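You operate a simulated robot arm through the tools that you are given. There is no shell and no other tool. Be economical: measure what you need, move in short steps, check, and stop when the job is done.

Carry out the task below with a simulated robot arm. There is one attempt and no reset: what you move stays moved.

TASK
Finish the half-wrapped bearing, put it in the PARCELS tray and start the blue bearing.
Fine: green flap to finish; then one sheet, the bearing in the well, and the orange flap alone.
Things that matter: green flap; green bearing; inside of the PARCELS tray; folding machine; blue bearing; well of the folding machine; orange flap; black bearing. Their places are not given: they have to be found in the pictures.

It is judged by the outcome, as a careful person would: the job done as asked, and still so three seconds after it is handed in. It fails if anything else is knocked over, pushed out of place, dropped, spilled or broken.

THE ROBOT
A 7-joint arm with a two-finger parallel gripper, fixed in place. Base frame: the origin is at the foot of the arm, x ahead of it, y to its left, z up; the work surface is at about z = 90. Lengths are in cm, angles in degrees, forces in N, time in s.
With the tool pointing down near the work surface it reaches from about 24 to 68 cm from the base axis. Its first joint turns from -66.0 to 66.0 degrees. Payload 2.4 kg.
Tool frame: the origin (TCP) lies between the finger pads and is the grasp point; the fingertips stand 3 cm ahead of it; z points along the fingers, y is the line along which they close. The gripper opens to 9.4 cm. The fingers are 2.8 cm wide and 1 cm thick; the gripper's body (5 by 9.6 cm) begins 5.5 cm behind the TCP.
Orientation is that of the tool frame in the base frame, as a unit quaternion [w, x, y, z]. With the fingers straight down and closing along the base's y, the tool's x points along the base's -x, its y along +y and its z along -z.

THE INTERFACE
- The arm moves only by the tool apply_moves. Its arguments are lists of equal length, an entry for each row: "dp": the shift along the tool's x, y, z in cm, a list of three; "delta_rot": the turn, a rotation vector about the tool's x, y, z in degrees, a list of three; "claw": the opening in per cent of the stroke, from 0 (shut) to 100 (fully open). In form: {"dp": [[tx, ty, tz], ...], "delta_rot": [[wx, wy, wz], ...], "claw": [claw, ...]}. A call has 1 to 8 rows; each row shifts and turns the commanded pose from where the row before left it, along the tool's axes as they then stand. A row lasts 0.2 s, in which the tool goes at most 5 cm and 8.6 degrees; a call with a longer step from one row to the next is refused whole, and so is a gripper value outside its range. A pose out of reach is approached as far as the arm can. The call stops where the force on the tool passes 90 N (or 10 N more than at its start, if that is more) or the arm is blocked; 0.2 s more then pass. The fingers move at their own pace (about 15.3 cm/s each) and stop on an object; they squeeze with about 35 N. The grip force told is the motor's: it shows also when the fingers shut on nothing. Time passes only in rows, and 0.2 s behind the last, so rows that do not move let the fingers close. It gives the time, the measured TCP pose, the force on the tool (base axes), the opening and the grip force at its end, in the units of the frame above (readings bear some noise).
- Cameras (640 x 400 px; columns grow to the right, rows downward): "scene" is fixed at [5.54, 49.04, 144.84]; the picture's right is [-0.52, -0.85, 0.00], its down [-0.46, 0.28, -0.84] and it looks along [0.72, -0.44, -0.54] (base axes); focal length 327 px, centre (320, 200). "wrist" rides on the gripper at [-3.7, 0, -5.8] in the tool frame; the picture's right is [0.00, -1.00, 0.00], its down [0.97, 0.00, -0.24] and it looks along [0.24, 0.00, 0.97] (tool axes); focal length 218 px, centre (320, 200).
- camera(camera): a new picture of that camera. No time passes.
- pixel_to_xyz(camera, pixels): for up to 12 pixels [column, row] of the newest picture of that camera ("zoom" is the newest enlarged one), the place [x, y, z] in the base frame of the surface seen there, good to about 0.2 cm. No time passes.
- enlarge(camera, box): a new picture of the part [left, top, right, bottom] of that camera's present view, enlarged. No time passes.
- finish_job(): hands the job in; it is judged then, once.

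Work in short steps. Measure before you move; look again where a grasp or a placing could have gone wrong, and mend it. You have 80 turns and 54 pictures in all, those below and enlarged ones among them. Open the gripper and draw the arm clear of the work before you hand the job in, unless the task says otherwise; then end with one line.

The tools are called after "Call:" as a command line: name --argument value ..., lists and objects as JSON in quotes. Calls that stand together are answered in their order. apply_moves: Moves the arm, as the interface text tells. Its arguments: {"type":"object","properties":{"dp":{"type":"array","items":{"type":"array","items":{"type":"number"}}},"delta_rot":{"type":"array","items":{"type":"array","items":{"type":"number"}}},"claw":{"type":"array","items":{"type":"number"}}},"required":["dp","delta_rot","claw"]} The other tools are called the same way: camera (camera) takes a picture; pixel_to_xyz (camera, pixels) gives the place of the surface under pixels of a picture; enlarge (camera, box) takes an enlarged picture of a part of a camera's view; finish_job () hands the job in.

At the start:

```text
clock: 0.0
ee_pos: [38.19, 15.27, 119.86]
ee_rot: [-0.001, 0.001, 1.0, 0.0]
ft_force: [0.6, 0.4, 1.0]
width: 9.39
grasp_force: 0.0
```

scene: 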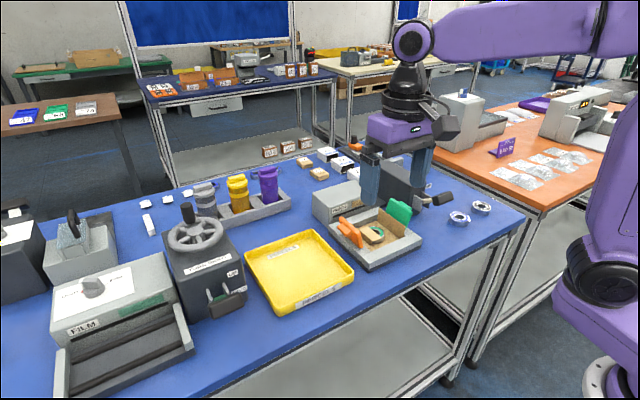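
wrist: 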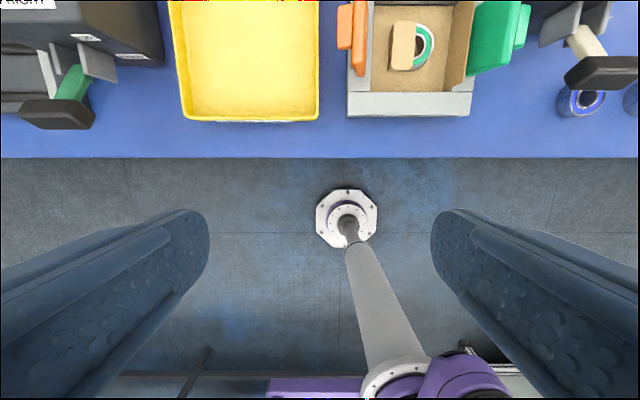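

The scene shows the folding machine around (375,235) with a half-wrapped bearing. I'll enlarge the relevant parts.

Call:
enlarge --camera "scene" --box '[290, 140, 530, 290]'

Call:
enlarge --camera "scene" --box '[0, 170, 320, 370]'

```text
2.67 times, centred on (410, 215) of scene
```

zoom: 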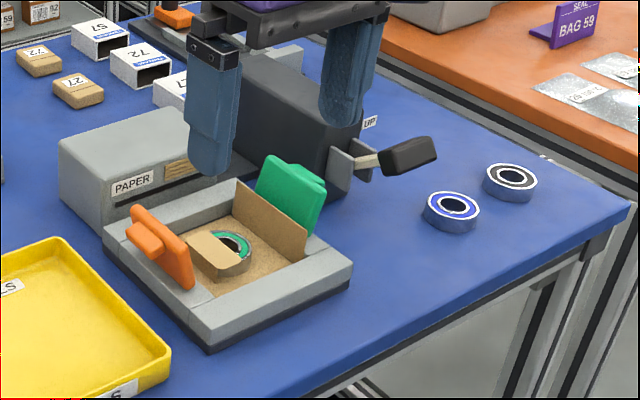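

```text
2.00 times, centred on (160, 270) of scene
```

zoom: 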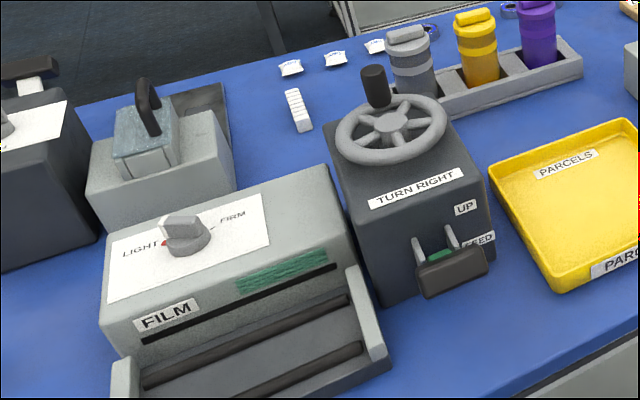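

Next: 3D places of the main features, in the full scene picture.

Call:
camera --camera "scene"

Call:
pixel_to_xyz --camera "scene" --pixels '[[376, 234], [347, 232], [342, 222], [400, 209], [440, 198], [459, 217], [481, 206], [300, 268], [374, 268], [419, 242], [325, 205], [395, 180]]'

Call:
pixel_to_xyz --camera "wrist" --pixels '[[402, 48], [424, 46], [362, 40], [343, 30], [487, 40], [519, 30], [455, 50], [575, 105], [610, 75], [350, 112], [470, 112], [560, 30]]'

```text
49 pictures are left
```

scene: 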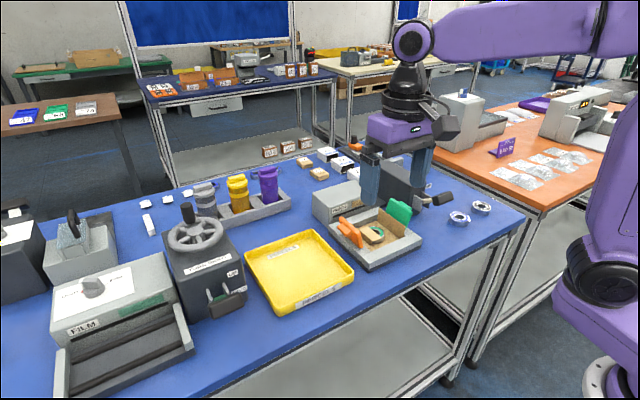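

```text
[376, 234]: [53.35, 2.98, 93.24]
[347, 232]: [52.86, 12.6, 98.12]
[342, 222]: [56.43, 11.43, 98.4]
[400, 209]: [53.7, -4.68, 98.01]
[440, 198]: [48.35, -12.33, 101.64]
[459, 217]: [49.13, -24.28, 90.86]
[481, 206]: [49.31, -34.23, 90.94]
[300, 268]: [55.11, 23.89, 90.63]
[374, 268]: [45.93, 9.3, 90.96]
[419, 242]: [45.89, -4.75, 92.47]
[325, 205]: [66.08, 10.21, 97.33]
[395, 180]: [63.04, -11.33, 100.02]
```

```text
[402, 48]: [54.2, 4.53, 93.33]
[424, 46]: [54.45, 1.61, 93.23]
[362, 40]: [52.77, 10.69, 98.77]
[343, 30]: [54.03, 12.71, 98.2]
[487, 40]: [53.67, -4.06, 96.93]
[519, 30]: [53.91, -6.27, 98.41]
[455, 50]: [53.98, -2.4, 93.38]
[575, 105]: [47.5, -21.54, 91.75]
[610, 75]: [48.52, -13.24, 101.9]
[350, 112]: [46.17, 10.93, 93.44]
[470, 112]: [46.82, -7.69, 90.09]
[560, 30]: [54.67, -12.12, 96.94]
```

Moving above the machine for a wrist view.

Call:
apply_moves --dp '[[-4, -3, 0], [-4, -3, 0], [-4, -3, 0], [-4, -3, 0], [-3, -3, 0]]' --delta_rot '[[0, 0, 0], [0, 0, 0], [0, 0, 0], [0, 0, 0], [0, 0, 0]]' --claw '[100, 100, 100, 100, 100]'

Call:
camera --camera "wrist"

Call:
enlarge --camera "scene" --box '[300, 150, 500, 275]'

```text
clock: 1.2
ee_pos: [57.38, 0.44, 119.66]
ee_rot: [0.001, 0.0, 1.0, -0.001]
ft_force: [-0.7, -0.9, 1.0]
width: 9.41
grasp_force: 0.0
```

```text
48 pictures are left
```

wrist: 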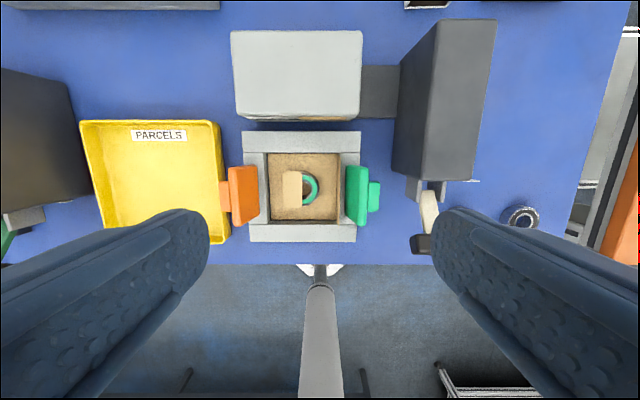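

```text
3.20 times, centred on (400, 212) of scene
```

zoom: 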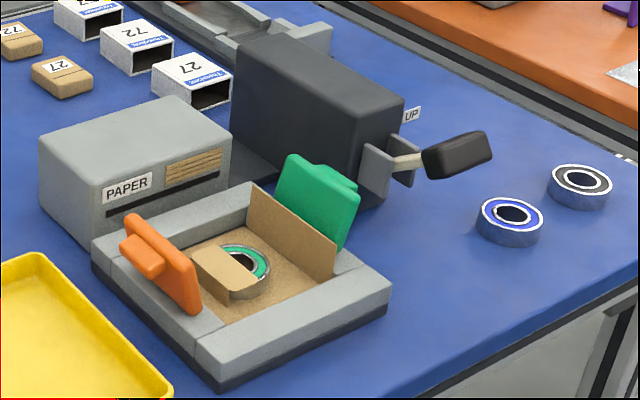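

Call:
enlarge --camera "wrist" --box '[220, 100, 540, 300]'

Call:
enlarge --camera "scene" --box '[400, 165, 480, 215]'

Call:
pixel_to_xyz --camera "wrist" --pixels '[[292, 187], [312, 187], [236, 190], [223, 195], [355, 195], [374, 196], [346, 195], [421, 245], [430, 210], [440, 186], [130, 180], [252, 237]]'

```text
2.00 times, centred on (380, 200) of wrist
```

zoom: 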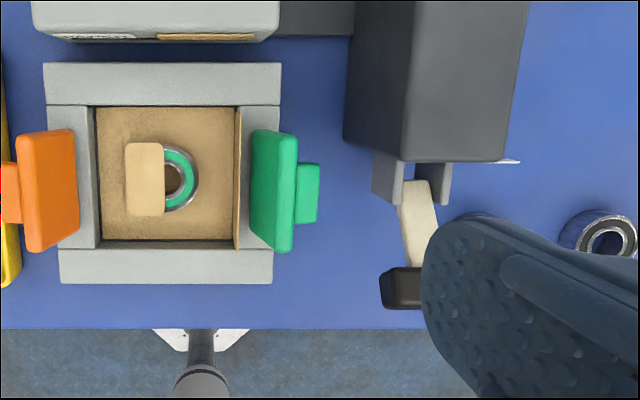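

```text
8.00 times, centred on (440, 190) of scene
```

zoom: 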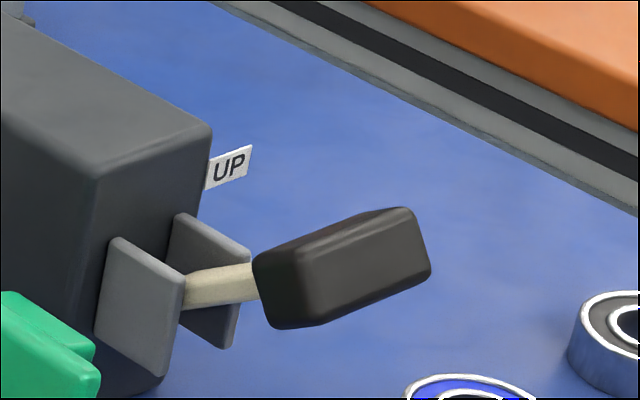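

```text
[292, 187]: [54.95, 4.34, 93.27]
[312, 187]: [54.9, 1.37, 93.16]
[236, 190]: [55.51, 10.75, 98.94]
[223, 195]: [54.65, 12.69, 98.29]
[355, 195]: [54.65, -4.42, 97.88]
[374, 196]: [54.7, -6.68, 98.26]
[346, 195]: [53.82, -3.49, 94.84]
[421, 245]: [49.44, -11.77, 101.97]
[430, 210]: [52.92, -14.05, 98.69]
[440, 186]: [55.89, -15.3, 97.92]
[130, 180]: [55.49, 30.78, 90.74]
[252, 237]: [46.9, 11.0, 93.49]
```

Call:
pixel_to_xyz --camera "wrist" --pixels '[[425, 175], [402, 168], [465, 60], [352, 168], [360, 223], [371, 185], [371, 208], [290, 30], [346, 167], [350, 235], [256, 175], [241, 223]]'

Call:
pixel_to_xyz --camera "scene" --pixels '[[390, 201], [410, 210], [405, 227], [380, 212], [432, 199], [449, 192], [378, 235], [368, 232], [425, 205], [385, 234], [340, 218], [362, 245]]'

```text
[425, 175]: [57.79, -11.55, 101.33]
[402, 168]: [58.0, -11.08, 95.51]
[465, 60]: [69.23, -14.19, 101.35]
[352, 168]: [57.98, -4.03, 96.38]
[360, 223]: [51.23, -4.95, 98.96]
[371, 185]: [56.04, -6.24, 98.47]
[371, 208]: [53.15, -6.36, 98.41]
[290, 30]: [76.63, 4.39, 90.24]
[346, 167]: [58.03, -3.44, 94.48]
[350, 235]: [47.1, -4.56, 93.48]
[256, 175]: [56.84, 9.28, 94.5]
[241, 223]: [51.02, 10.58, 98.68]
```

```text
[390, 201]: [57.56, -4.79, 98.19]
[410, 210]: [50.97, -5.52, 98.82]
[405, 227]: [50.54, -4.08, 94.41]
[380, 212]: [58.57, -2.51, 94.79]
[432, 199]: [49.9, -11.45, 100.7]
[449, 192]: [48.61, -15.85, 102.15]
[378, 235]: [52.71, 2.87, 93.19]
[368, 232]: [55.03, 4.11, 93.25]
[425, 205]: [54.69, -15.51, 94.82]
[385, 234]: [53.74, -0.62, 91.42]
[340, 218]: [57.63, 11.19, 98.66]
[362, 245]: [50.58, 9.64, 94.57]
```

Green flap: x 51–58, hinge near y −3.7, z 94, top at y −5.3, z 99, tab outward at y −6.5. I close the gripper and go down outside it.

Call:
apply_moves --dp '[[1, -3.5, 0], [1, -3.5, 0], [0.9, -3.4, 2], [0, 0, 4.5], [0, 0, 4.5], [0, 0, 4.5], [0, 0, 4.6]]' --delta_rot '[[0, 0, 0], [0, 0, 0], [0, 0, 0], [0, 0, 0], [0, 0, 0], [0, 0, 0], [0, 0, 0]]' --claw '[0, 0, 0, 0, 0, 0, 0]'

Call:
enlarge --camera "scene" --box '[320, 150, 480, 250]'

```text
clock: 2.8
ee_pos: [54.5, -10.11, 99.51]
ee_rot: [0.0, 0.0, 1.0, 0.0]
ft_force: [-0.7, 0.6, -0.5]
width: 0.0
grasp_force: 32.8
```

```text
4.00 times, centred on (400, 200) of scene
```

zoom: 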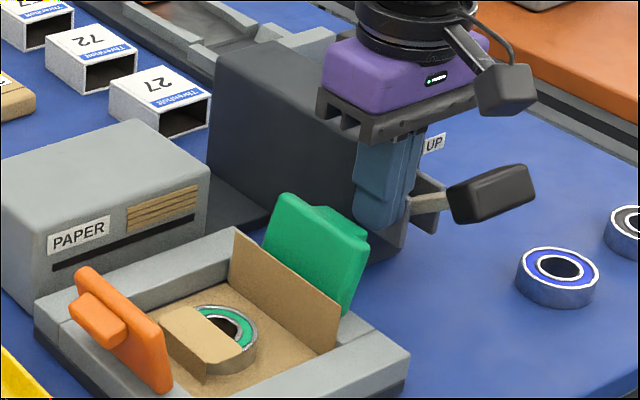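

Call:
apply_moves --dp '[[0, 1.5, 0], [0, 1.5, 0], [0, 1.3, 0], [0, 1.3, 0], [0, 1.3, -0.3]]' --delta_rot '[[0, 0, 0], [0, 0, 0], [0, 0, 0], [0, 0, 0], [0, 0, 0]]' --claw '[0, 0, 0, 0, 0]'

Call:
enlarge --camera "scene" --box '[320, 150, 480, 250]'

```text
clock: 4.0
ee_pos: [54.17, -3.07, 99.93]
ee_rot: [0.0, 0.0, 1.0, 0.0]
ft_force: [0.4, -1.3, -1.2]
width: 0.0
grasp_force: 32.8
```

```text
4.00 times, centred on (400, 200) of scene
```

zoom: 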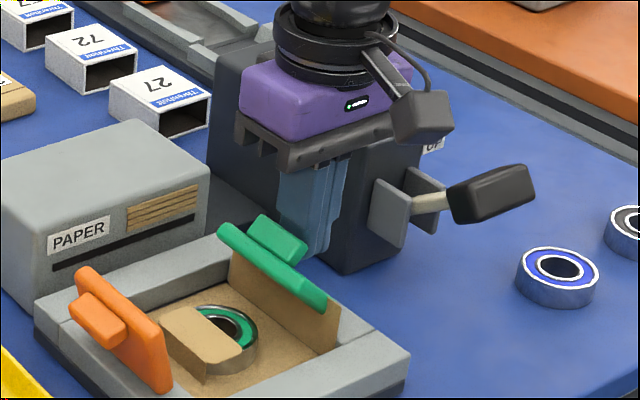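

Call:
apply_moves --dp '[[0, 1.0, -0.2], [0, 1.0, -0.2], [0, 0.5, 0.3]]' --delta_rot '[[0, 0, 0], [0, 0, 0], [0, 0, 0]]' --claw '[0, 0, 0]'

Call:
enlarge --camera "scene" --box '[320, 150, 480, 250]'

```text
clock: 4.8
ee_pos: [54.13, -0.81, 100.0]
ee_rot: [0.0, 0.001, 1.0, 0.0]
ft_force: [1.8, -4.3, -4.5]
width: 0.0
grasp_force: 33.2
```

```text
4.00 times, centred on (400, 200) of scene
```

zoom: 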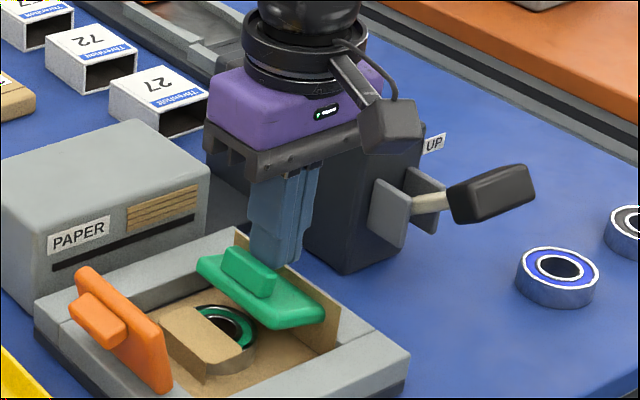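

Flap about 60° in; now I press down and on.

Call:
apply_moves --dp '[[0, 0.5, 0.7], [0, 0.4, 0.7], [0, 0.2, 0.7]]' --delta_rot '[[0, 0, 0], [0, 0, 0], [0, 0, 0]]' --claw '[0, 0, 0]'

Call:
enlarge --camera "scene" --box '[320, 150, 480, 250]'

```text
clock: 5.6
ee_pos: [54.23, -0.0, 98.1]
ee_rot: [0.002, 0.001, 1.0, -0.001]
ft_force: [-1.8, -15.0, 15.2]
width: 0.0
grasp_force: 33.6
```

```text
4.00 times, centred on (400, 200) of scene
```

zoom: 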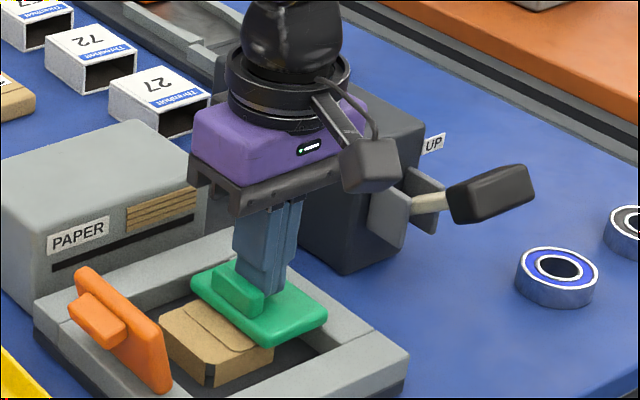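

The paper is now closed round the bearing. I back off upward and see whether the flap springs back.

Call:
apply_moves --dp '[[0, -0.3, -1], [0, -0.7, -3], [0, 0, -5], [0, 0, -5], [0, 0, -5], [-3, 0, -2]]' --delta_rot '[[0, 0, 0], [0, 0, 0], [0, 0, 0], [0, 0, 0], [0, 0, 0], [0, 0, 0]]' --claw '[0, 0, 0, 0, 0, 0]'

Call:
enlarge --camera "scene" --box '[320, 150, 480, 250]'

Call:
camera --camera "wrist"

```text
clock: 7.0
ee_pos: [57.18, -0.38, 118.86]
ee_rot: [0.0, -0.001, 1.0, 0.0]
ft_force: [-0.2, 0.9, -0.4]
width: 0.01
grasp_force: 32.8
```

```text
4.00 times, centred on (400, 200) of scene
```

zoom: 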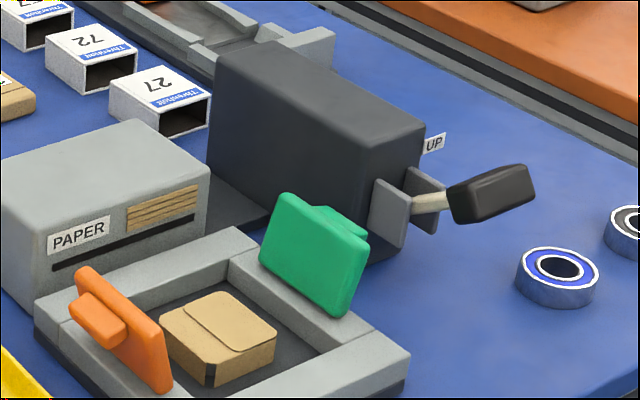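

```text
39 pictures are left
```

wrist: 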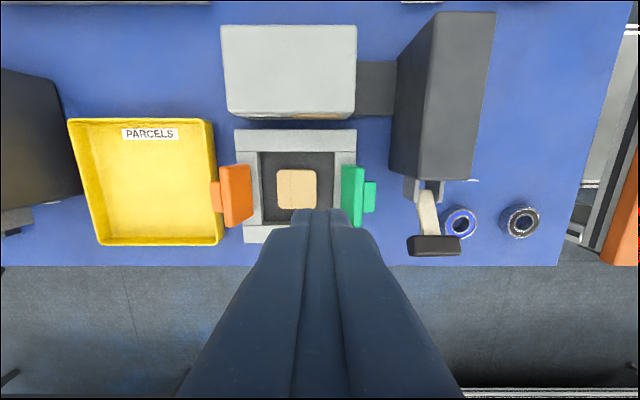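

Flaps are spring-returned and the parcel lies in the well at (297,189). Measuring parcel, tray, flap, and blue bearing.

Call:
pixel_to_xyz --camera "wrist" --pixels '[[297, 189], [280, 189], [314, 189], [297, 173], [297, 205], [267, 189], [330, 189], [265, 155], [145, 185], [457, 222], [205, 150], [110, 235]]'

Call:
pixel_to_xyz --camera "scene" --pixels '[[372, 229], [367, 232], [389, 236], [373, 223], [383, 220], [457, 212], [452, 217], [459, 226]]'

```text
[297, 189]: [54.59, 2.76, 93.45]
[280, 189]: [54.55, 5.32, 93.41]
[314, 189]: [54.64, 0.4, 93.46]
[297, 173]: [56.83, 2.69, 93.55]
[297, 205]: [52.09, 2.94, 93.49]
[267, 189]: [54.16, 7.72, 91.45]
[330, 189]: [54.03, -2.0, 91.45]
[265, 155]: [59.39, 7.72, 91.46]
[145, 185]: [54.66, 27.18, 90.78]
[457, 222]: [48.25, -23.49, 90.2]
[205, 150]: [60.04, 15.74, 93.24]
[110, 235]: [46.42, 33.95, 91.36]
```

```text
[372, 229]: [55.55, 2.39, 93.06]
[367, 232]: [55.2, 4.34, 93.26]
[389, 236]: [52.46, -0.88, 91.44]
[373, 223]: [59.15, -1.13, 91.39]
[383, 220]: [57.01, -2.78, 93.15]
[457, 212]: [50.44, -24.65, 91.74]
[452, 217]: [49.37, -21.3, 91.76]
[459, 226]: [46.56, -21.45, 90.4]
```

Parcel centre (54.5, 2.8), 5.3×5.6, top 93.45, floor 91.4. I go down with 7.5 cm opening and grip along y.

Call:
apply_moves --dp '[[2.7, 3.2, 0], [0, 0, 4.8], [0, 0, 4.8], [0, 0, 4.8], [0, 0, 4.8], [0, 0, 2.8]]' --delta_rot '[[0, 0, 0], [0, 0, 0], [0, 0, 0], [0, 0, 0], [0, 0, 0], [0, 0, 0]]' --claw '[80, 80, 80, 80, 80, 80]'

Call:
enlarge --camera "scene" --box '[320, 150, 480, 250]'

```text
clock: 8.4
ee_pos: [54.49, 2.68, 96.97]
ee_rot: [0.0, 0.0, 1.0, 0.001]
ft_force: [-0.2, 0.0, 0.4]
width: 7.51
grasp_force: 0.1
```

```text
4.00 times, centred on (400, 200) of scene
```

zoom: 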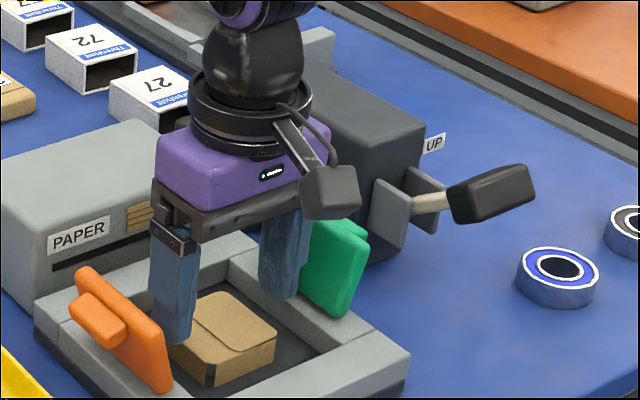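

Straddling well. Lower to z 94.7, close, and lift.

Call:
apply_moves --dp '[[0, 0, 1.2], [0, 0, 1.0], [0, 0, 0], [0, 0, 0], [0, 0, 0], [0, 0, -2], [0, 0, -4], [0, 0, -4]]' --delta_rot '[[0, 0, 0], [0, 0, 0], [0, 0, 0], [0, 0, 0], [0, 0, 0], [0, 0, 0], [0, 0, 0], [0, 0, 0]]' --claw '[80, 80, 0, 0, 0, 0, 0, 0]'

Call:
camera --camera "scene"

```text
clock: 10.2
ee_pos: [54.81, 2.65, 104.77]
ee_rot: [-0.001, 0.001, 1.0, 0.0]
ft_force: [-0.5, -0.9, 0.3]
width: 5.1
grasp_force: 34.7
```

```text
37 pictures are left
```

scene: 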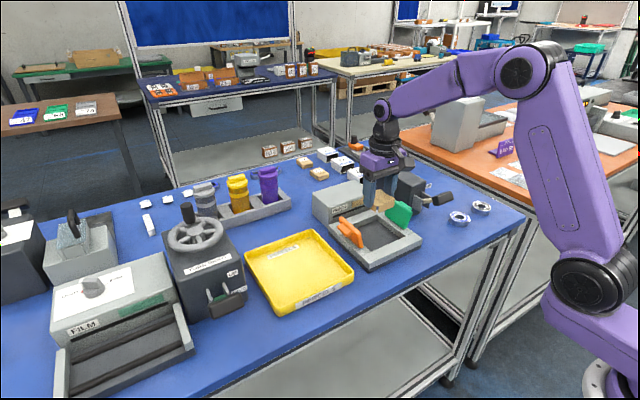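

Parcel held (width 5.1). Carry it over the tray centre (~54, 25).

Call:
apply_moves --dp '[[0, 4.5, -1], [0, 4.5, 0], [0, 4.5, 0], [0, 4.5, 0], [0.5, 4.5, 0], [0, 0, 4], [0, 0, 3]]' --delta_rot '[[0, 0, 0], [0, 0, 0], [0, 0, 0], [0, 0, 0], [0, 0, 0], [0, 0, 0], [0, 0, 0]]' --claw '[0, 0, 0, 0, 0, 0, 0]'

Call:
enlarge --camera "scene" --box '[220, 160, 380, 260]'

```text
clock: 11.8
ee_pos: [54.07, 25.06, 98.63]
ee_rot: [0.001, -0.001, 1.0, 0.001]
ft_force: [0.1, 0.2, -1.4]
width: 5.09
grasp_force: 35.0
```

```text
4.00 times, centred on (300, 210) of scene
```

zoom: 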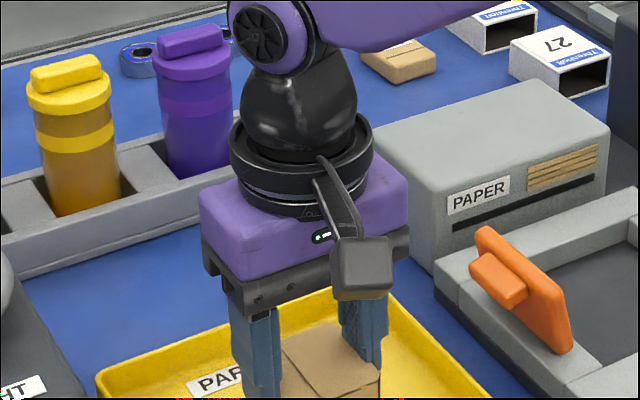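

Call:
apply_moves --dp '[[0, 0, 2], [0, 0, 1.5], [0, 0, 0.8]]' --delta_rot '[[0, 0, 0], [0, 0, 0], [0, 0, 0]]' --claw '[0, 0, 0]'

```text
clock: 12.6
ee_pos: [54.09, 24.99, 94.62]
ee_rot: [0.0, 0.0, 1.0, 0.0]
ft_force: [-0.2, 0.6, -1.7]
width: 5.09
grasp_force: 34.8
```

Call:
apply_moves --dp '[[0, 0, 0.2], [0, 0, 0]]' --delta_rot '[[0, 0, 0], [0, 0, 0]]' --claw '[0, 0]'

Call:
enlarge --camera "scene" --box '[220, 210, 380, 310]'

```text
clock: 13.2
ee_pos: [54.04, 25.12, 94.37]
ee_rot: [0.0, 0.0, 1.0, 0.001]
ft_force: [0.2, 0.5, -2.6]
width: 5.1
grasp_force: 34.7
```

```text
4.00 times, centred on (300, 260) of scene
```

zoom: 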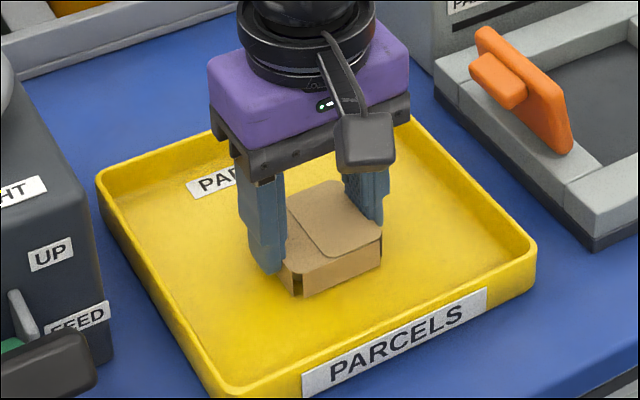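

Call:
apply_moves --dp '[[0, 0, 0.3], [0, 0, 0], [0, 0, 0], [0, 0, 0], [0, 0, -3], [0, 0, -5]]' --delta_rot '[[0, 0, 0], [0, 0, 0], [0, 0, 0], [0, 0, 0], [0, 0, 0], [0, 0, 0]]' --claw '[0, 0, 75, 75, 75, 75]'

Call:
enlarge --camera "scene" --box '[160, 190, 400, 340]'

```text
clock: 14.6
ee_pos: [54.1, 25.03, 101.96]
ee_rot: [0.0, 0.0, 1.0, -0.001]
ft_force: [-0.6, 0.2, 0.4]
width: 7.05
grasp_force: 0.0
```

```text
2.67 times, centred on (280, 265) of scene
```

zoom: 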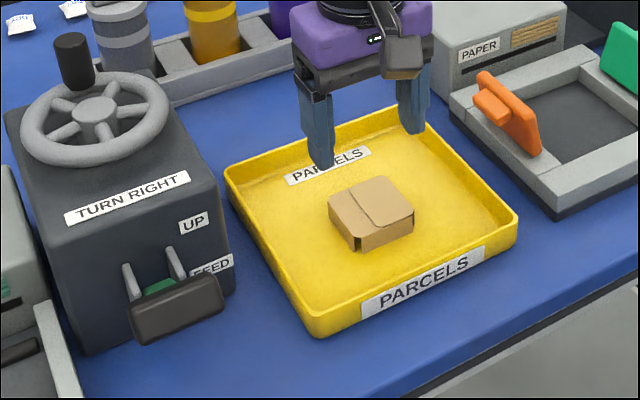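

Parcel is in the tray. Next the sheet lever beside the PAPER box: handle about (49.2, −13.5, top 102). I travel up and over, closing the gripper.

Call:
apply_moves --dp '[[0, 0, -5], [0, 0, -5], [0.6, -4.9, 0], [0.6, -4.9, 0], [0.6, -4.9, 0], [0.6, -4.9, 0], [0.6, -4.9, 0], [0.6, -4.9, 0]]' --delta_rot '[[0, 0, 0], [0, 0, 0], [0, 0, 0], [0, 0, 0], [0, 0, 0], [0, 0, 0], [0, 0, 0], [0, 0, 0]]' --claw '[75, 75, 0, 0, 0, 0, 0, 0]'

Call:
apply_moves --dp '[[0.6, -4.6, 0], [0.7, -4.5, 0], [0, 0, 3], [0, 0, 2]]' --delta_rot '[[0, 0, 0], [0, 0, 0], [0, 0, 0], [0, 0, 0]]' --claw '[0, 0, 0, 0]'

Call:
enlarge --camera "scene" --box '[360, 140, 520, 240]'

Call:
camera --camera "wrist"

```text
clock: 16.4
ee_pos: [50.49, -4.33, 111.8]
ee_rot: [0.0, -0.002, 1.0, 0.0]
ft_force: [-0.8, 0.3, 0.7]
width: 0.0
grasp_force: 33.0
```

```text
clock: 17.4
ee_pos: [49.18, -13.36, 107.05]
ee_rot: [0.0, 0.0, 1.0, 0.0]
ft_force: [-0.6, -0.1, -0.5]
width: 0.0
grasp_force: 32.9
```

```text
4.00 times, centred on (440, 190) of scene
```

zoom: 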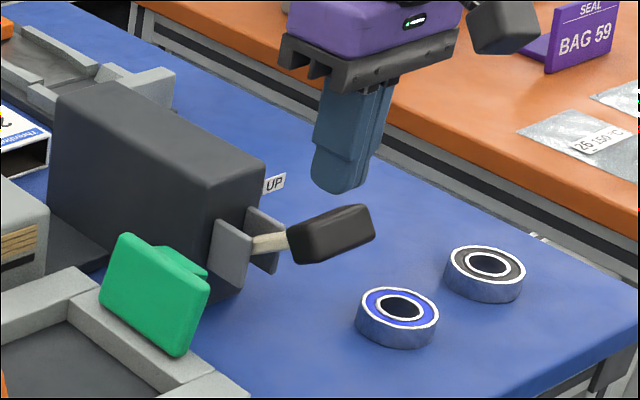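

```text
32 pictures are left
```

wrist: 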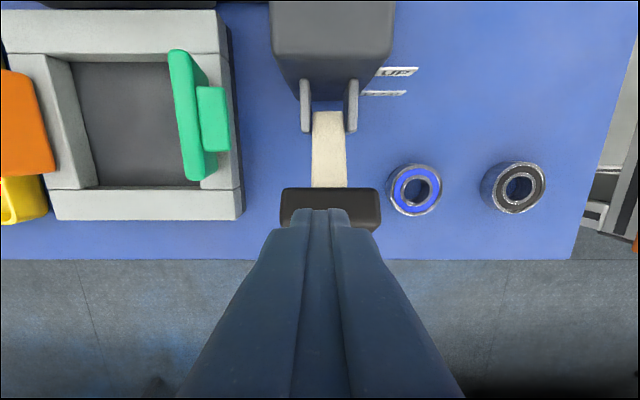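

Call:
pixel_to_xyz --camera "wrist" --pixels '[[330, 195], [288, 200], [375, 200], [330, 130], [330, 165], [416, 168], [416, 190], [392, 190], [440, 190], [417, 214], [400, 72], [390, 93]]'

```text
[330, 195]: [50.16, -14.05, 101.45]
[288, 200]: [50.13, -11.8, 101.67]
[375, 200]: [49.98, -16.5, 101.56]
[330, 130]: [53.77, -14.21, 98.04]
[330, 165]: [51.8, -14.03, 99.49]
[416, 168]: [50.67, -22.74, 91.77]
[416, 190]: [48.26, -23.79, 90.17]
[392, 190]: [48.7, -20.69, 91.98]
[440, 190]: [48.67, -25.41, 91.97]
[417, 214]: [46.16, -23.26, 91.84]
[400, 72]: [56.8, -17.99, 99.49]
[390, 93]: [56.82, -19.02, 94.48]
```

Labels on the machine: UP at z 99.5, FEED at z 94.5. So I push the handle down gradually at (48.9, −14).

Call:
apply_moves --dp '[[0.2, -0.7, 1.5], [0, 0, 1.5], [0, 0, 1.2], [0, 0, 1.2], [0, 0, 1.2]]' --delta_rot '[[0, 0, 0], [0, 0, 0], [0, 0, 0], [0, 0, 0], [0, 0, 0]]' --claw '[0, 0, 0, 0, 0]'

Call:
enlarge --camera "scene" --box '[320, 140, 480, 240]'

```text
clock: 18.6
ee_pos: [49.03, -14.18, 100.53]
ee_rot: [0.0, -0.001, 1.0, 0.0]
ft_force: [-1.7, 0.6, 2.4]
width: 0.0
grasp_force: 32.4
```

```text
4.00 times, centred on (400, 190) of scene
```

zoom: 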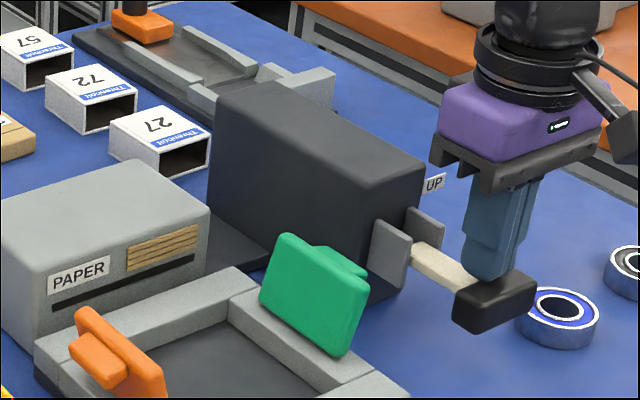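

Call:
apply_moves --dp '[[0, 0, 1], [0, 0, 1], [0, 0, 0.8]]' --delta_rot '[[0, 0, 0], [0, 0, 0], [0, 0, 0]]' --claw '[0, 0, 0]'

Call:
enlarge --camera "scene" --box '[320, 140, 480, 240]'

```text
clock: 19.4
ee_pos: [49.02, -14.18, 98.04]
ee_rot: [0.004, 0.0, 1.0, -0.001]
ft_force: [-11.5, 3.0, 51.1]
width: 0.0
grasp_force: 32.8
```

```text
4.00 times, centred on (400, 190) of scene
```

zoom: 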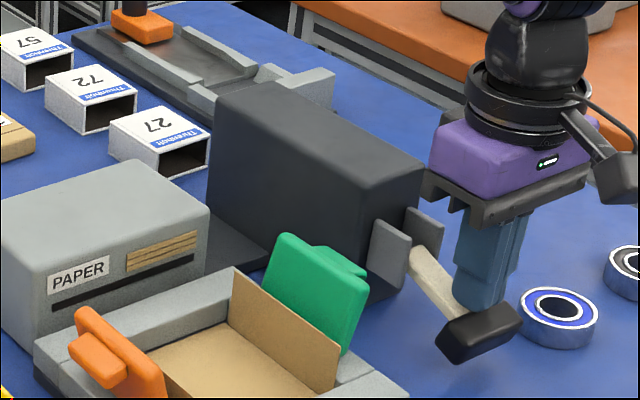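

Sheet fed, lever at its stop. Raise straight off.

Call:
apply_moves --dp '[[0, 0, -1.5], [0, 0, -4], [0, 0, -5], [0, 0, -4]]' --delta_rot '[[0, 0, 0], [0, 0, 0], [0, 0, 0], [0, 0, 0]]' --claw '[0, 0, 0, 0]'

Call:
enlarge --camera "scene" --box '[300, 150, 500, 275]'

Call:
camera --camera "wrist"

```text
clock: 20.4
ee_pos: [48.7, -13.96, 111.99]
ee_rot: [-0.001, 0.001, 1.0, 0.001]
ft_force: [0.1, 0.1, 0.2]
width: 0.02
grasp_force: 32.8
```

```text
3.20 times, centred on (400, 212) of scene
```

zoom: 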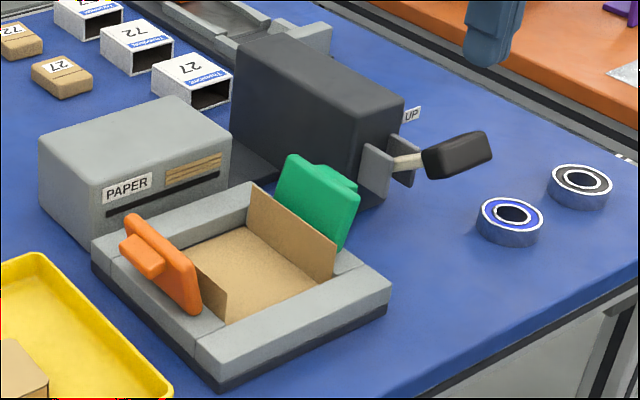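

```text
28 pictures are left
```

wrist: 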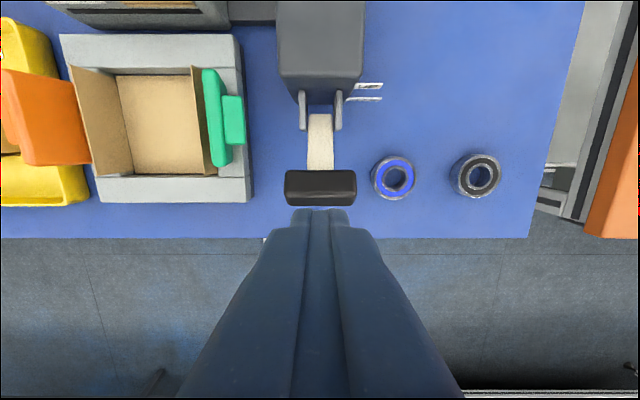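

One sheet lies in the well and the lever went back up. Blue bearing centre ≈ (48.4, −23.1), OD ≈ 4.8, top 91.9. Go above and descend part way.

Call:
apply_moves --dp '[[0, -4.6, 0], [0.3, -4.5, 0], [0, 0, 5], [0, 0, 5], [0, 0, 4]]' --delta_rot '[[0, 0, 0], [0, 0, 0], [0, 0, 0], [0, 0, 0], [0, 0, 0]]' --claw '[75, 75, 75, 75, 75]'

Call:
enlarge --camera "scene" --box '[380, 140, 540, 240]'

Call:
camera --camera "wrist"

```text
clock: 21.6
ee_pos: [48.75, -23.41, 97.9]
ee_rot: [0.001, 0.0, 1.0, -0.001]
ft_force: [0.6, 0.0, -0.2]
width: 7.04
grasp_force: 0.1
```

```text
4.00 times, centred on (460, 190) of scene
```

zoom: 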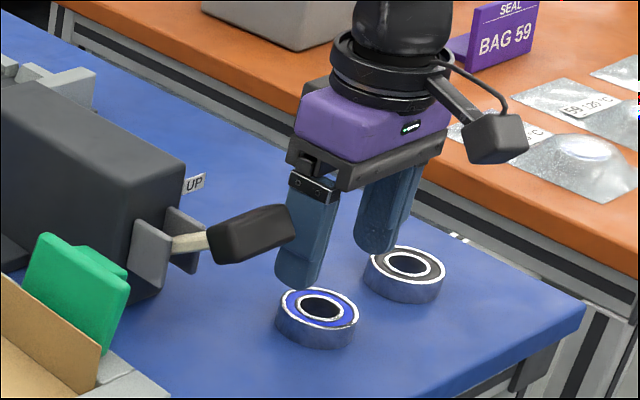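

```text
26 pictures are left
```

wrist: 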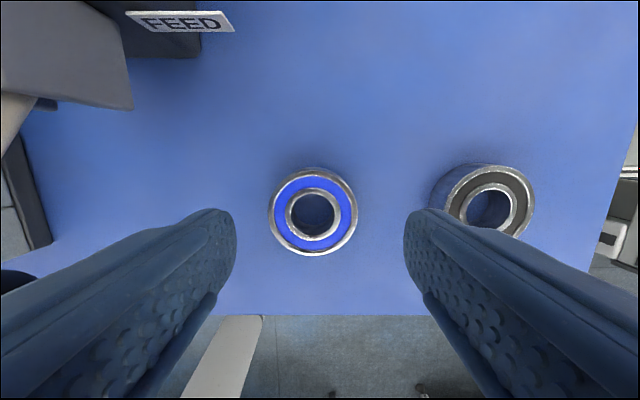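

Call:
pixel_to_xyz --camera "wrist" --pixels '[[273, 212], [354, 212], [312, 172], [312, 251], [445, 205], [530, 205], [485, 170], [20, 160], [312, 215]]'

```text
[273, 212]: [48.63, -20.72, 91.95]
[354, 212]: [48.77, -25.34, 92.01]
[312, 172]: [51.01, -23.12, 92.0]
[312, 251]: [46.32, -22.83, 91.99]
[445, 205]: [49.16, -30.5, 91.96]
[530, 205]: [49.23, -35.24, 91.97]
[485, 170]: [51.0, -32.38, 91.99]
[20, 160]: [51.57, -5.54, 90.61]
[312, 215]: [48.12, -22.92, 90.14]
```

Bearing centre (48.7, −23.0); black one starts at y −30.3, clear. Centre, descend, grip, lift.

Call:
apply_moves --dp '[[0, 0.38, 2], [0, 0, 1.5], [0, 0, 1.0], [0, 0, 0], [0, 0, 0], [0, 0, 0]]' --delta_rot '[[0, 0, 0], [0, 0, 0], [0, 0, 0], [0, 0, 0], [0, 0, 0], [0, 0, 0]]' --claw '[75, 75, 75, 0, 0, 0]'

Call:
apply_moves --dp '[[0, 0, -3], [0, 0, -5], [0, 0, -5]]' --delta_rot '[[0, 0, 0], [0, 0, 0], [0, 0, 0]]' --claw '[0, 0, 0]'

Call:
camera --camera "wrist"

```text
clock: 23.0
ee_pos: [48.74, -22.86, 93.41]
ee_rot: [0.0, 0.0, 1.0, 0.001]
ft_force: [-0.3, 0.2, -0.1]
width: 5.1
grasp_force: 35.0
```

```text
clock: 23.8
ee_pos: [48.61, -22.66, 106.58]
ee_rot: [0.0, 0.0, 1.0, 0.0]
ft_force: [-0.2, 1.2, -1.8]
width: 5.08
grasp_force: 34.9
```

```text
25 pictures are left
```

wrist: 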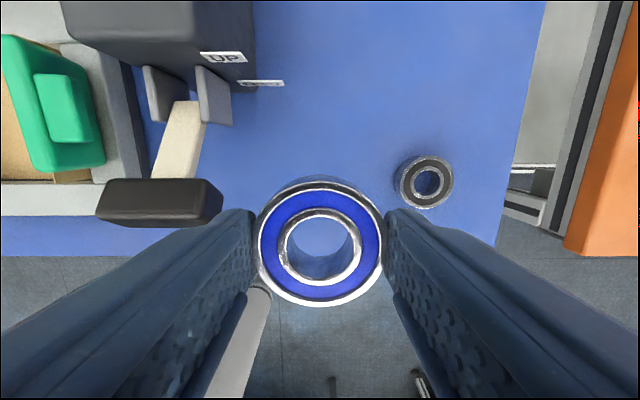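

Bearing gripped. Carry to above the well centre (54.5, 2.8).

Call:
apply_moves --dp '[[0, 0, -4.5], [-1, 4.5, 0], [-1, 4.5, 0], [-1, 4.5, 0], [-1, 4.5, 0], [-1, 4.0, 0], [-0.9, 3.5, 0], [0, 0, 3]]' --delta_rot '[[0, 0, 0], [0, 0, 0], [0, 0, 0], [0, 0, 0], [0, 0, 0], [0, 0, 0], [0, 0, 0], [0, 0, 0]]' --claw '[0, 0, 0, 0, 0, 0, 0, 0]'

Call:
camera --camera "wrist"

```text
clock: 25.6
ee_pos: [54.27, 2.77, 108.09]
ee_rot: [0.0, 0.0, 1.0, 0.001]
ft_force: [0.1, -0.3, -2.0]
width: 5.08
grasp_force: 34.7
```

```text
24 pictures are left
```

wrist: 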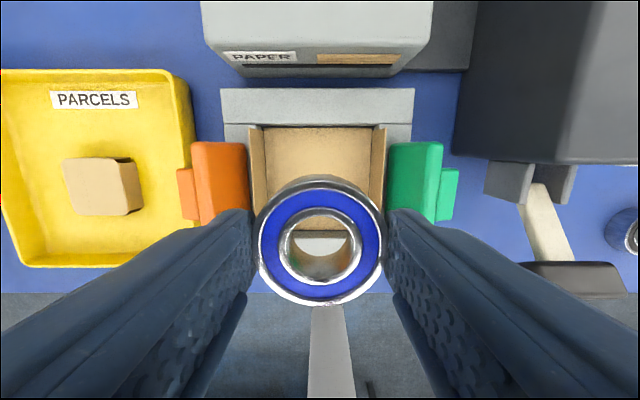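

Call:
pixel_to_xyz --camera "wrist" --pixels '[[251, 140], [262, 160], [372, 160], [380, 140], [317, 150], [317, 130], [300, 110], [318, 238], [250, 200], [388, 200]]'

```text
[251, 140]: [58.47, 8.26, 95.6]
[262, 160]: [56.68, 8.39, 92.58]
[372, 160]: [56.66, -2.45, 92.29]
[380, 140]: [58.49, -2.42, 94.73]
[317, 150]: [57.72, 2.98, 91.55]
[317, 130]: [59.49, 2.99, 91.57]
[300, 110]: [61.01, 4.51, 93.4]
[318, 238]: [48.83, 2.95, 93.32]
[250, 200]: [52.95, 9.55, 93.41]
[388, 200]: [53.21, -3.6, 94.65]
```

Call:
apply_moves --dp '[[-0.2, 0.2, 4], [0, 0, 4], [0, 0, 3], [0, 0, 1.5], [0, 0, 0.4], [0, 0, 0]]' --delta_rot '[[0, 0, 0], [0, 0, 0], [0, 0, 0], [0, 0, 0], [0, 0, 0], [0, 0, 0]]' --claw '[0, 0, 0, 0, 0, 0]'

Call:
enlarge --camera "scene" --box '[320, 170, 480, 270]'

```text
clock: 27.0
ee_pos: [54.64, 2.91, 95.15]
ee_rot: [0.001, 0.0, 1.0, 0.0]
ft_force: [0.3, -0.2, -1.5]
width: 5.08
grasp_force: 35.0
```

```text
4.00 times, centred on (400, 220) of scene
```

zoom: 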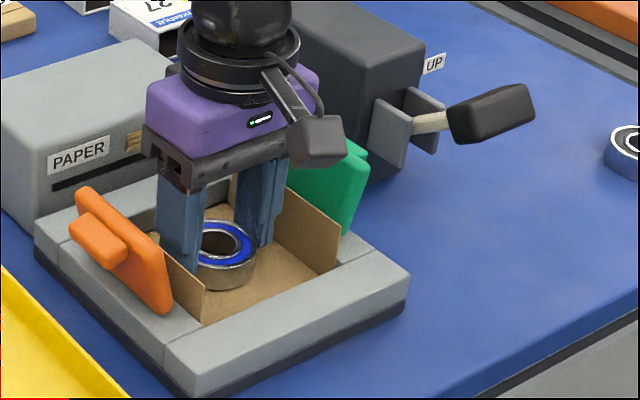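

Call:
apply_moves --dp '[[0, 0, 0.25], [0, 0, 0], [0, 0, 0], [0, 0, 0], [0, 0, -3], [0, 0, -5], [0, 0, -5]]' --delta_rot '[[0, 0, 0], [0, 0, 0], [0, 0, 0], [0, 0, 0], [0, 0, 0], [0, 0, 0], [0, 0, 0]]' --claw '[0, 0, 66, 66, 66, 66, 66]'

Call:
enlarge --camera "scene" --box '[320, 170, 480, 270]'

Call:
camera --camera "wrist"

```text
clock: 28.6
ee_pos: [54.56, 3.05, 107.96]
ee_rot: [-0.001, 0.0, 1.0, 0.0]
ft_force: [0.6, -0.5, 0.3]
width: 6.18
grasp_force: 0.0
```

```text
4.00 times, centred on (400, 220) of scene
```

zoom: 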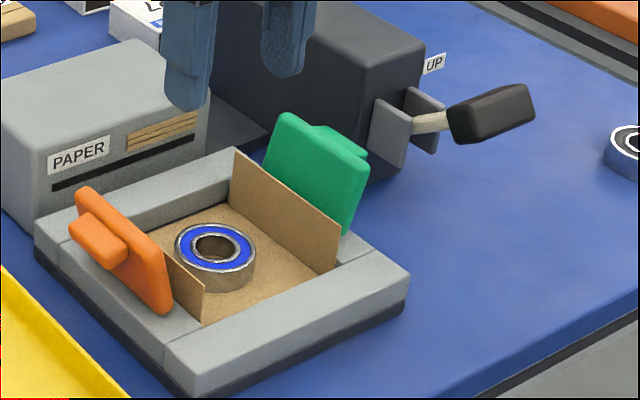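

```text
21 pictures are left
```

wrist: 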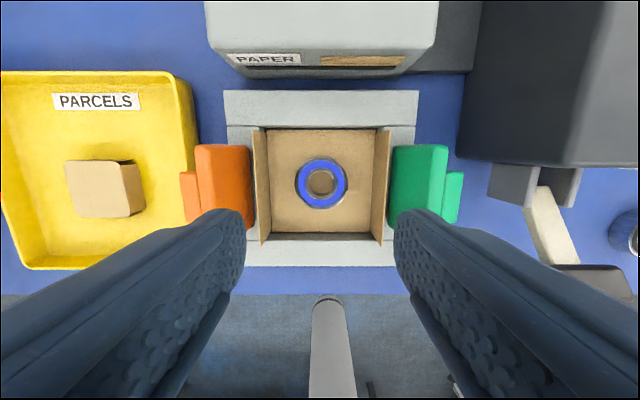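

Bearing in the well. Now the orange flap, mirrored: go round to y ≈ 16 outside it at z 99.5, closed (the tray rim is at z 93.3, below my tips).

Call:
apply_moves --dp '[[0, 0, -5], [0, 4.4, 0], [0, 4.4, 0], [0, 4.2, 0], [0, 0, 5], [0, 0, 4.5], [0, 0, 4]]' --delta_rot '[[0, 0, 0], [0, 0, 0], [0, 0, 0], [0, 0, 0], [0, 0, 0], [0, 0, 0], [0, 0, 0]]' --claw '[0, 0, 0, 0, 0, 0, 0]'

Call:
enlarge --camera "scene" --box '[280, 170, 440, 270]'

```text
clock: 30.2
ee_pos: [54.74, 16.05, 99.35]
ee_rot: [0.001, 0.0, 1.0, 0.001]
ft_force: [0.6, -0.4, -0.3]
width: 0.02
grasp_force: 33.1
```

```text
4.00 times, centred on (360, 220) of scene
```

zoom: 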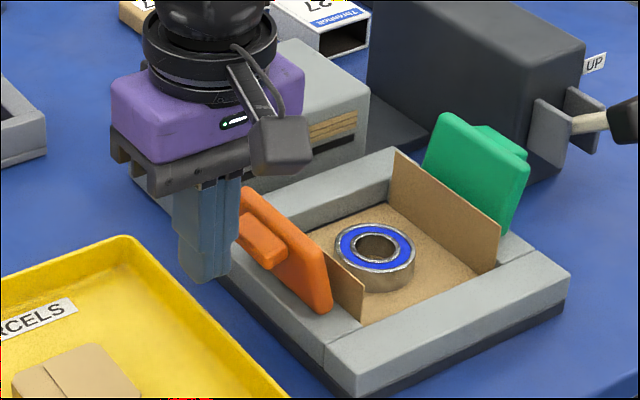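

Call:
apply_moves --dp '[[0, -1.5, 0], [0, -1.5, 0], [0, -1.3, 0], [0, -1.3, 0], [0, -1.4, -0.5], [0, -1.0, -0.2], [0, -1.0, -0.2], [0, -0.5, 0.3]]' --delta_rot '[[0, 0, 0], [0, 0, 0], [0, 0, 0], [0, 0, 0], [0, 0, 0], [0, 0, 0], [0, 0, 0], [0, 0, 0]]' --claw '[0, 0, 0, 0, 0, 0, 0, 0]'

Call:
enlarge --camera "scene" --box '[280, 170, 440, 270]'

```text
clock: 32.0
ee_pos: [54.64, 6.53, 99.89]
ee_rot: [-0.001, -0.001, 1.0, 0.0]
ft_force: [-3.4, 6.4, -5.1]
width: 0.0
grasp_force: 33.1
```

```text
4.00 times, centred on (360, 220) of scene
```

zoom: 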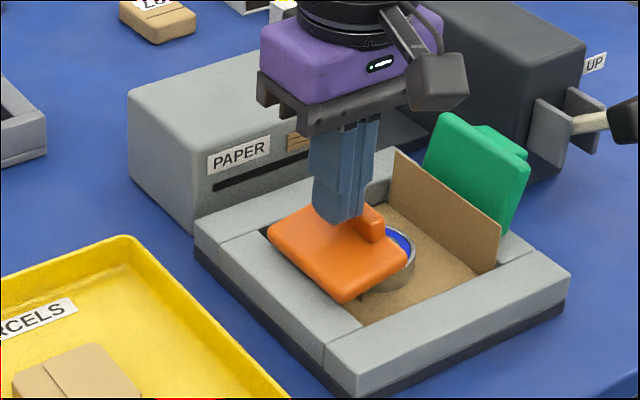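

Same state as with the green flap; press down the rest.

Call:
apply_moves --dp '[[0, -0.4, 0.7], [0, -0.3, 0.7], [0, -0.1, 0.7]]' --delta_rot '[[0, 0, 0], [0, 0, 0], [0, 0, 0]]' --claw '[0, 0, 0]'

Call:
apply_moves --dp '[[0, 0.3, -1], [0, 0.7, -3], [0, 0, -5], [0, 0, -5], [0, 0, -5]]' --delta_rot '[[0, 0, 0], [0, 0, 0], [0, 0, 0], [0, 0, 0], [0, 0, 0]]' --claw '[0, 0, 0, 0, 0]'

Call:
enlarge --camera "scene" --box '[280, 170, 440, 270]'

```text
clock: 32.8
ee_pos: [54.96, 5.88, 97.99]
ee_rot: [0.003, -0.002, 1.0, 0.001]
ft_force: [1.8, 15.5, 15.9]
width: 0.0
grasp_force: 33.4
```

```text
clock: 34.0
ee_pos: [55.02, 6.36, 116.83]
ee_rot: [-0.001, -0.001, 1.0, -0.001]
ft_force: [0.1, 0.3, -0.3]
width: 0.02
grasp_force: 33.2
```

```text
4.00 times, centred on (360, 220) of scene
```

zoom: 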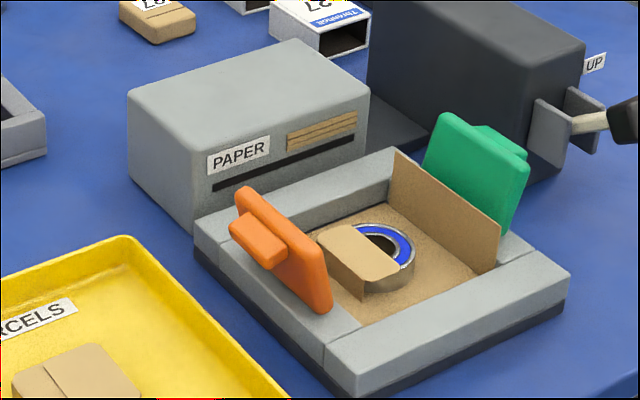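

The blue bearing is now half wrapped, as the green one was at the start. Open the gripper, draw clear and check the whole scene.

Call:
apply_moves --dp '[[4, 2, -1], [4, 2, -1], [4, 2, 0], [4, 2, 0], [0, 0, 0]]' --delta_rot '[[0, 0, 0], [0, 0, 0], [0, 0, 0], [0, 0, 0], [0, 0, 0]]' --claw '[100, 100, 100, 100, 100]'

Call:
camera --camera "scene"

```text
clock: 35.2
ee_pos: [38.83, 14.73, 118.93]
ee_rot: [0.0, 0.0, 1.0, -0.001]
ft_force: [1.2, 0.5, -0.3]
width: 9.41
grasp_force: 0.0
```

```text
17 pictures are left
```

scene: 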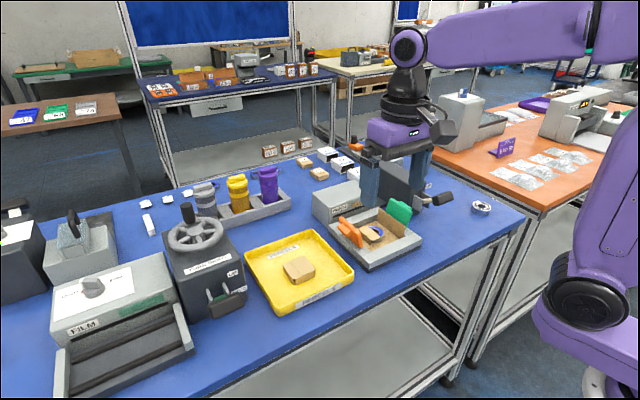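

All is in place; handing in.

Call:
finish_job

```text
The job is handed in.
```

The green bearing is fully wrapped and in the PARCELS tray. The blue bearing is in the well on one fresh sheet with only the orange flap folded, and the last picture showed everything else, black bearing included, in its place.
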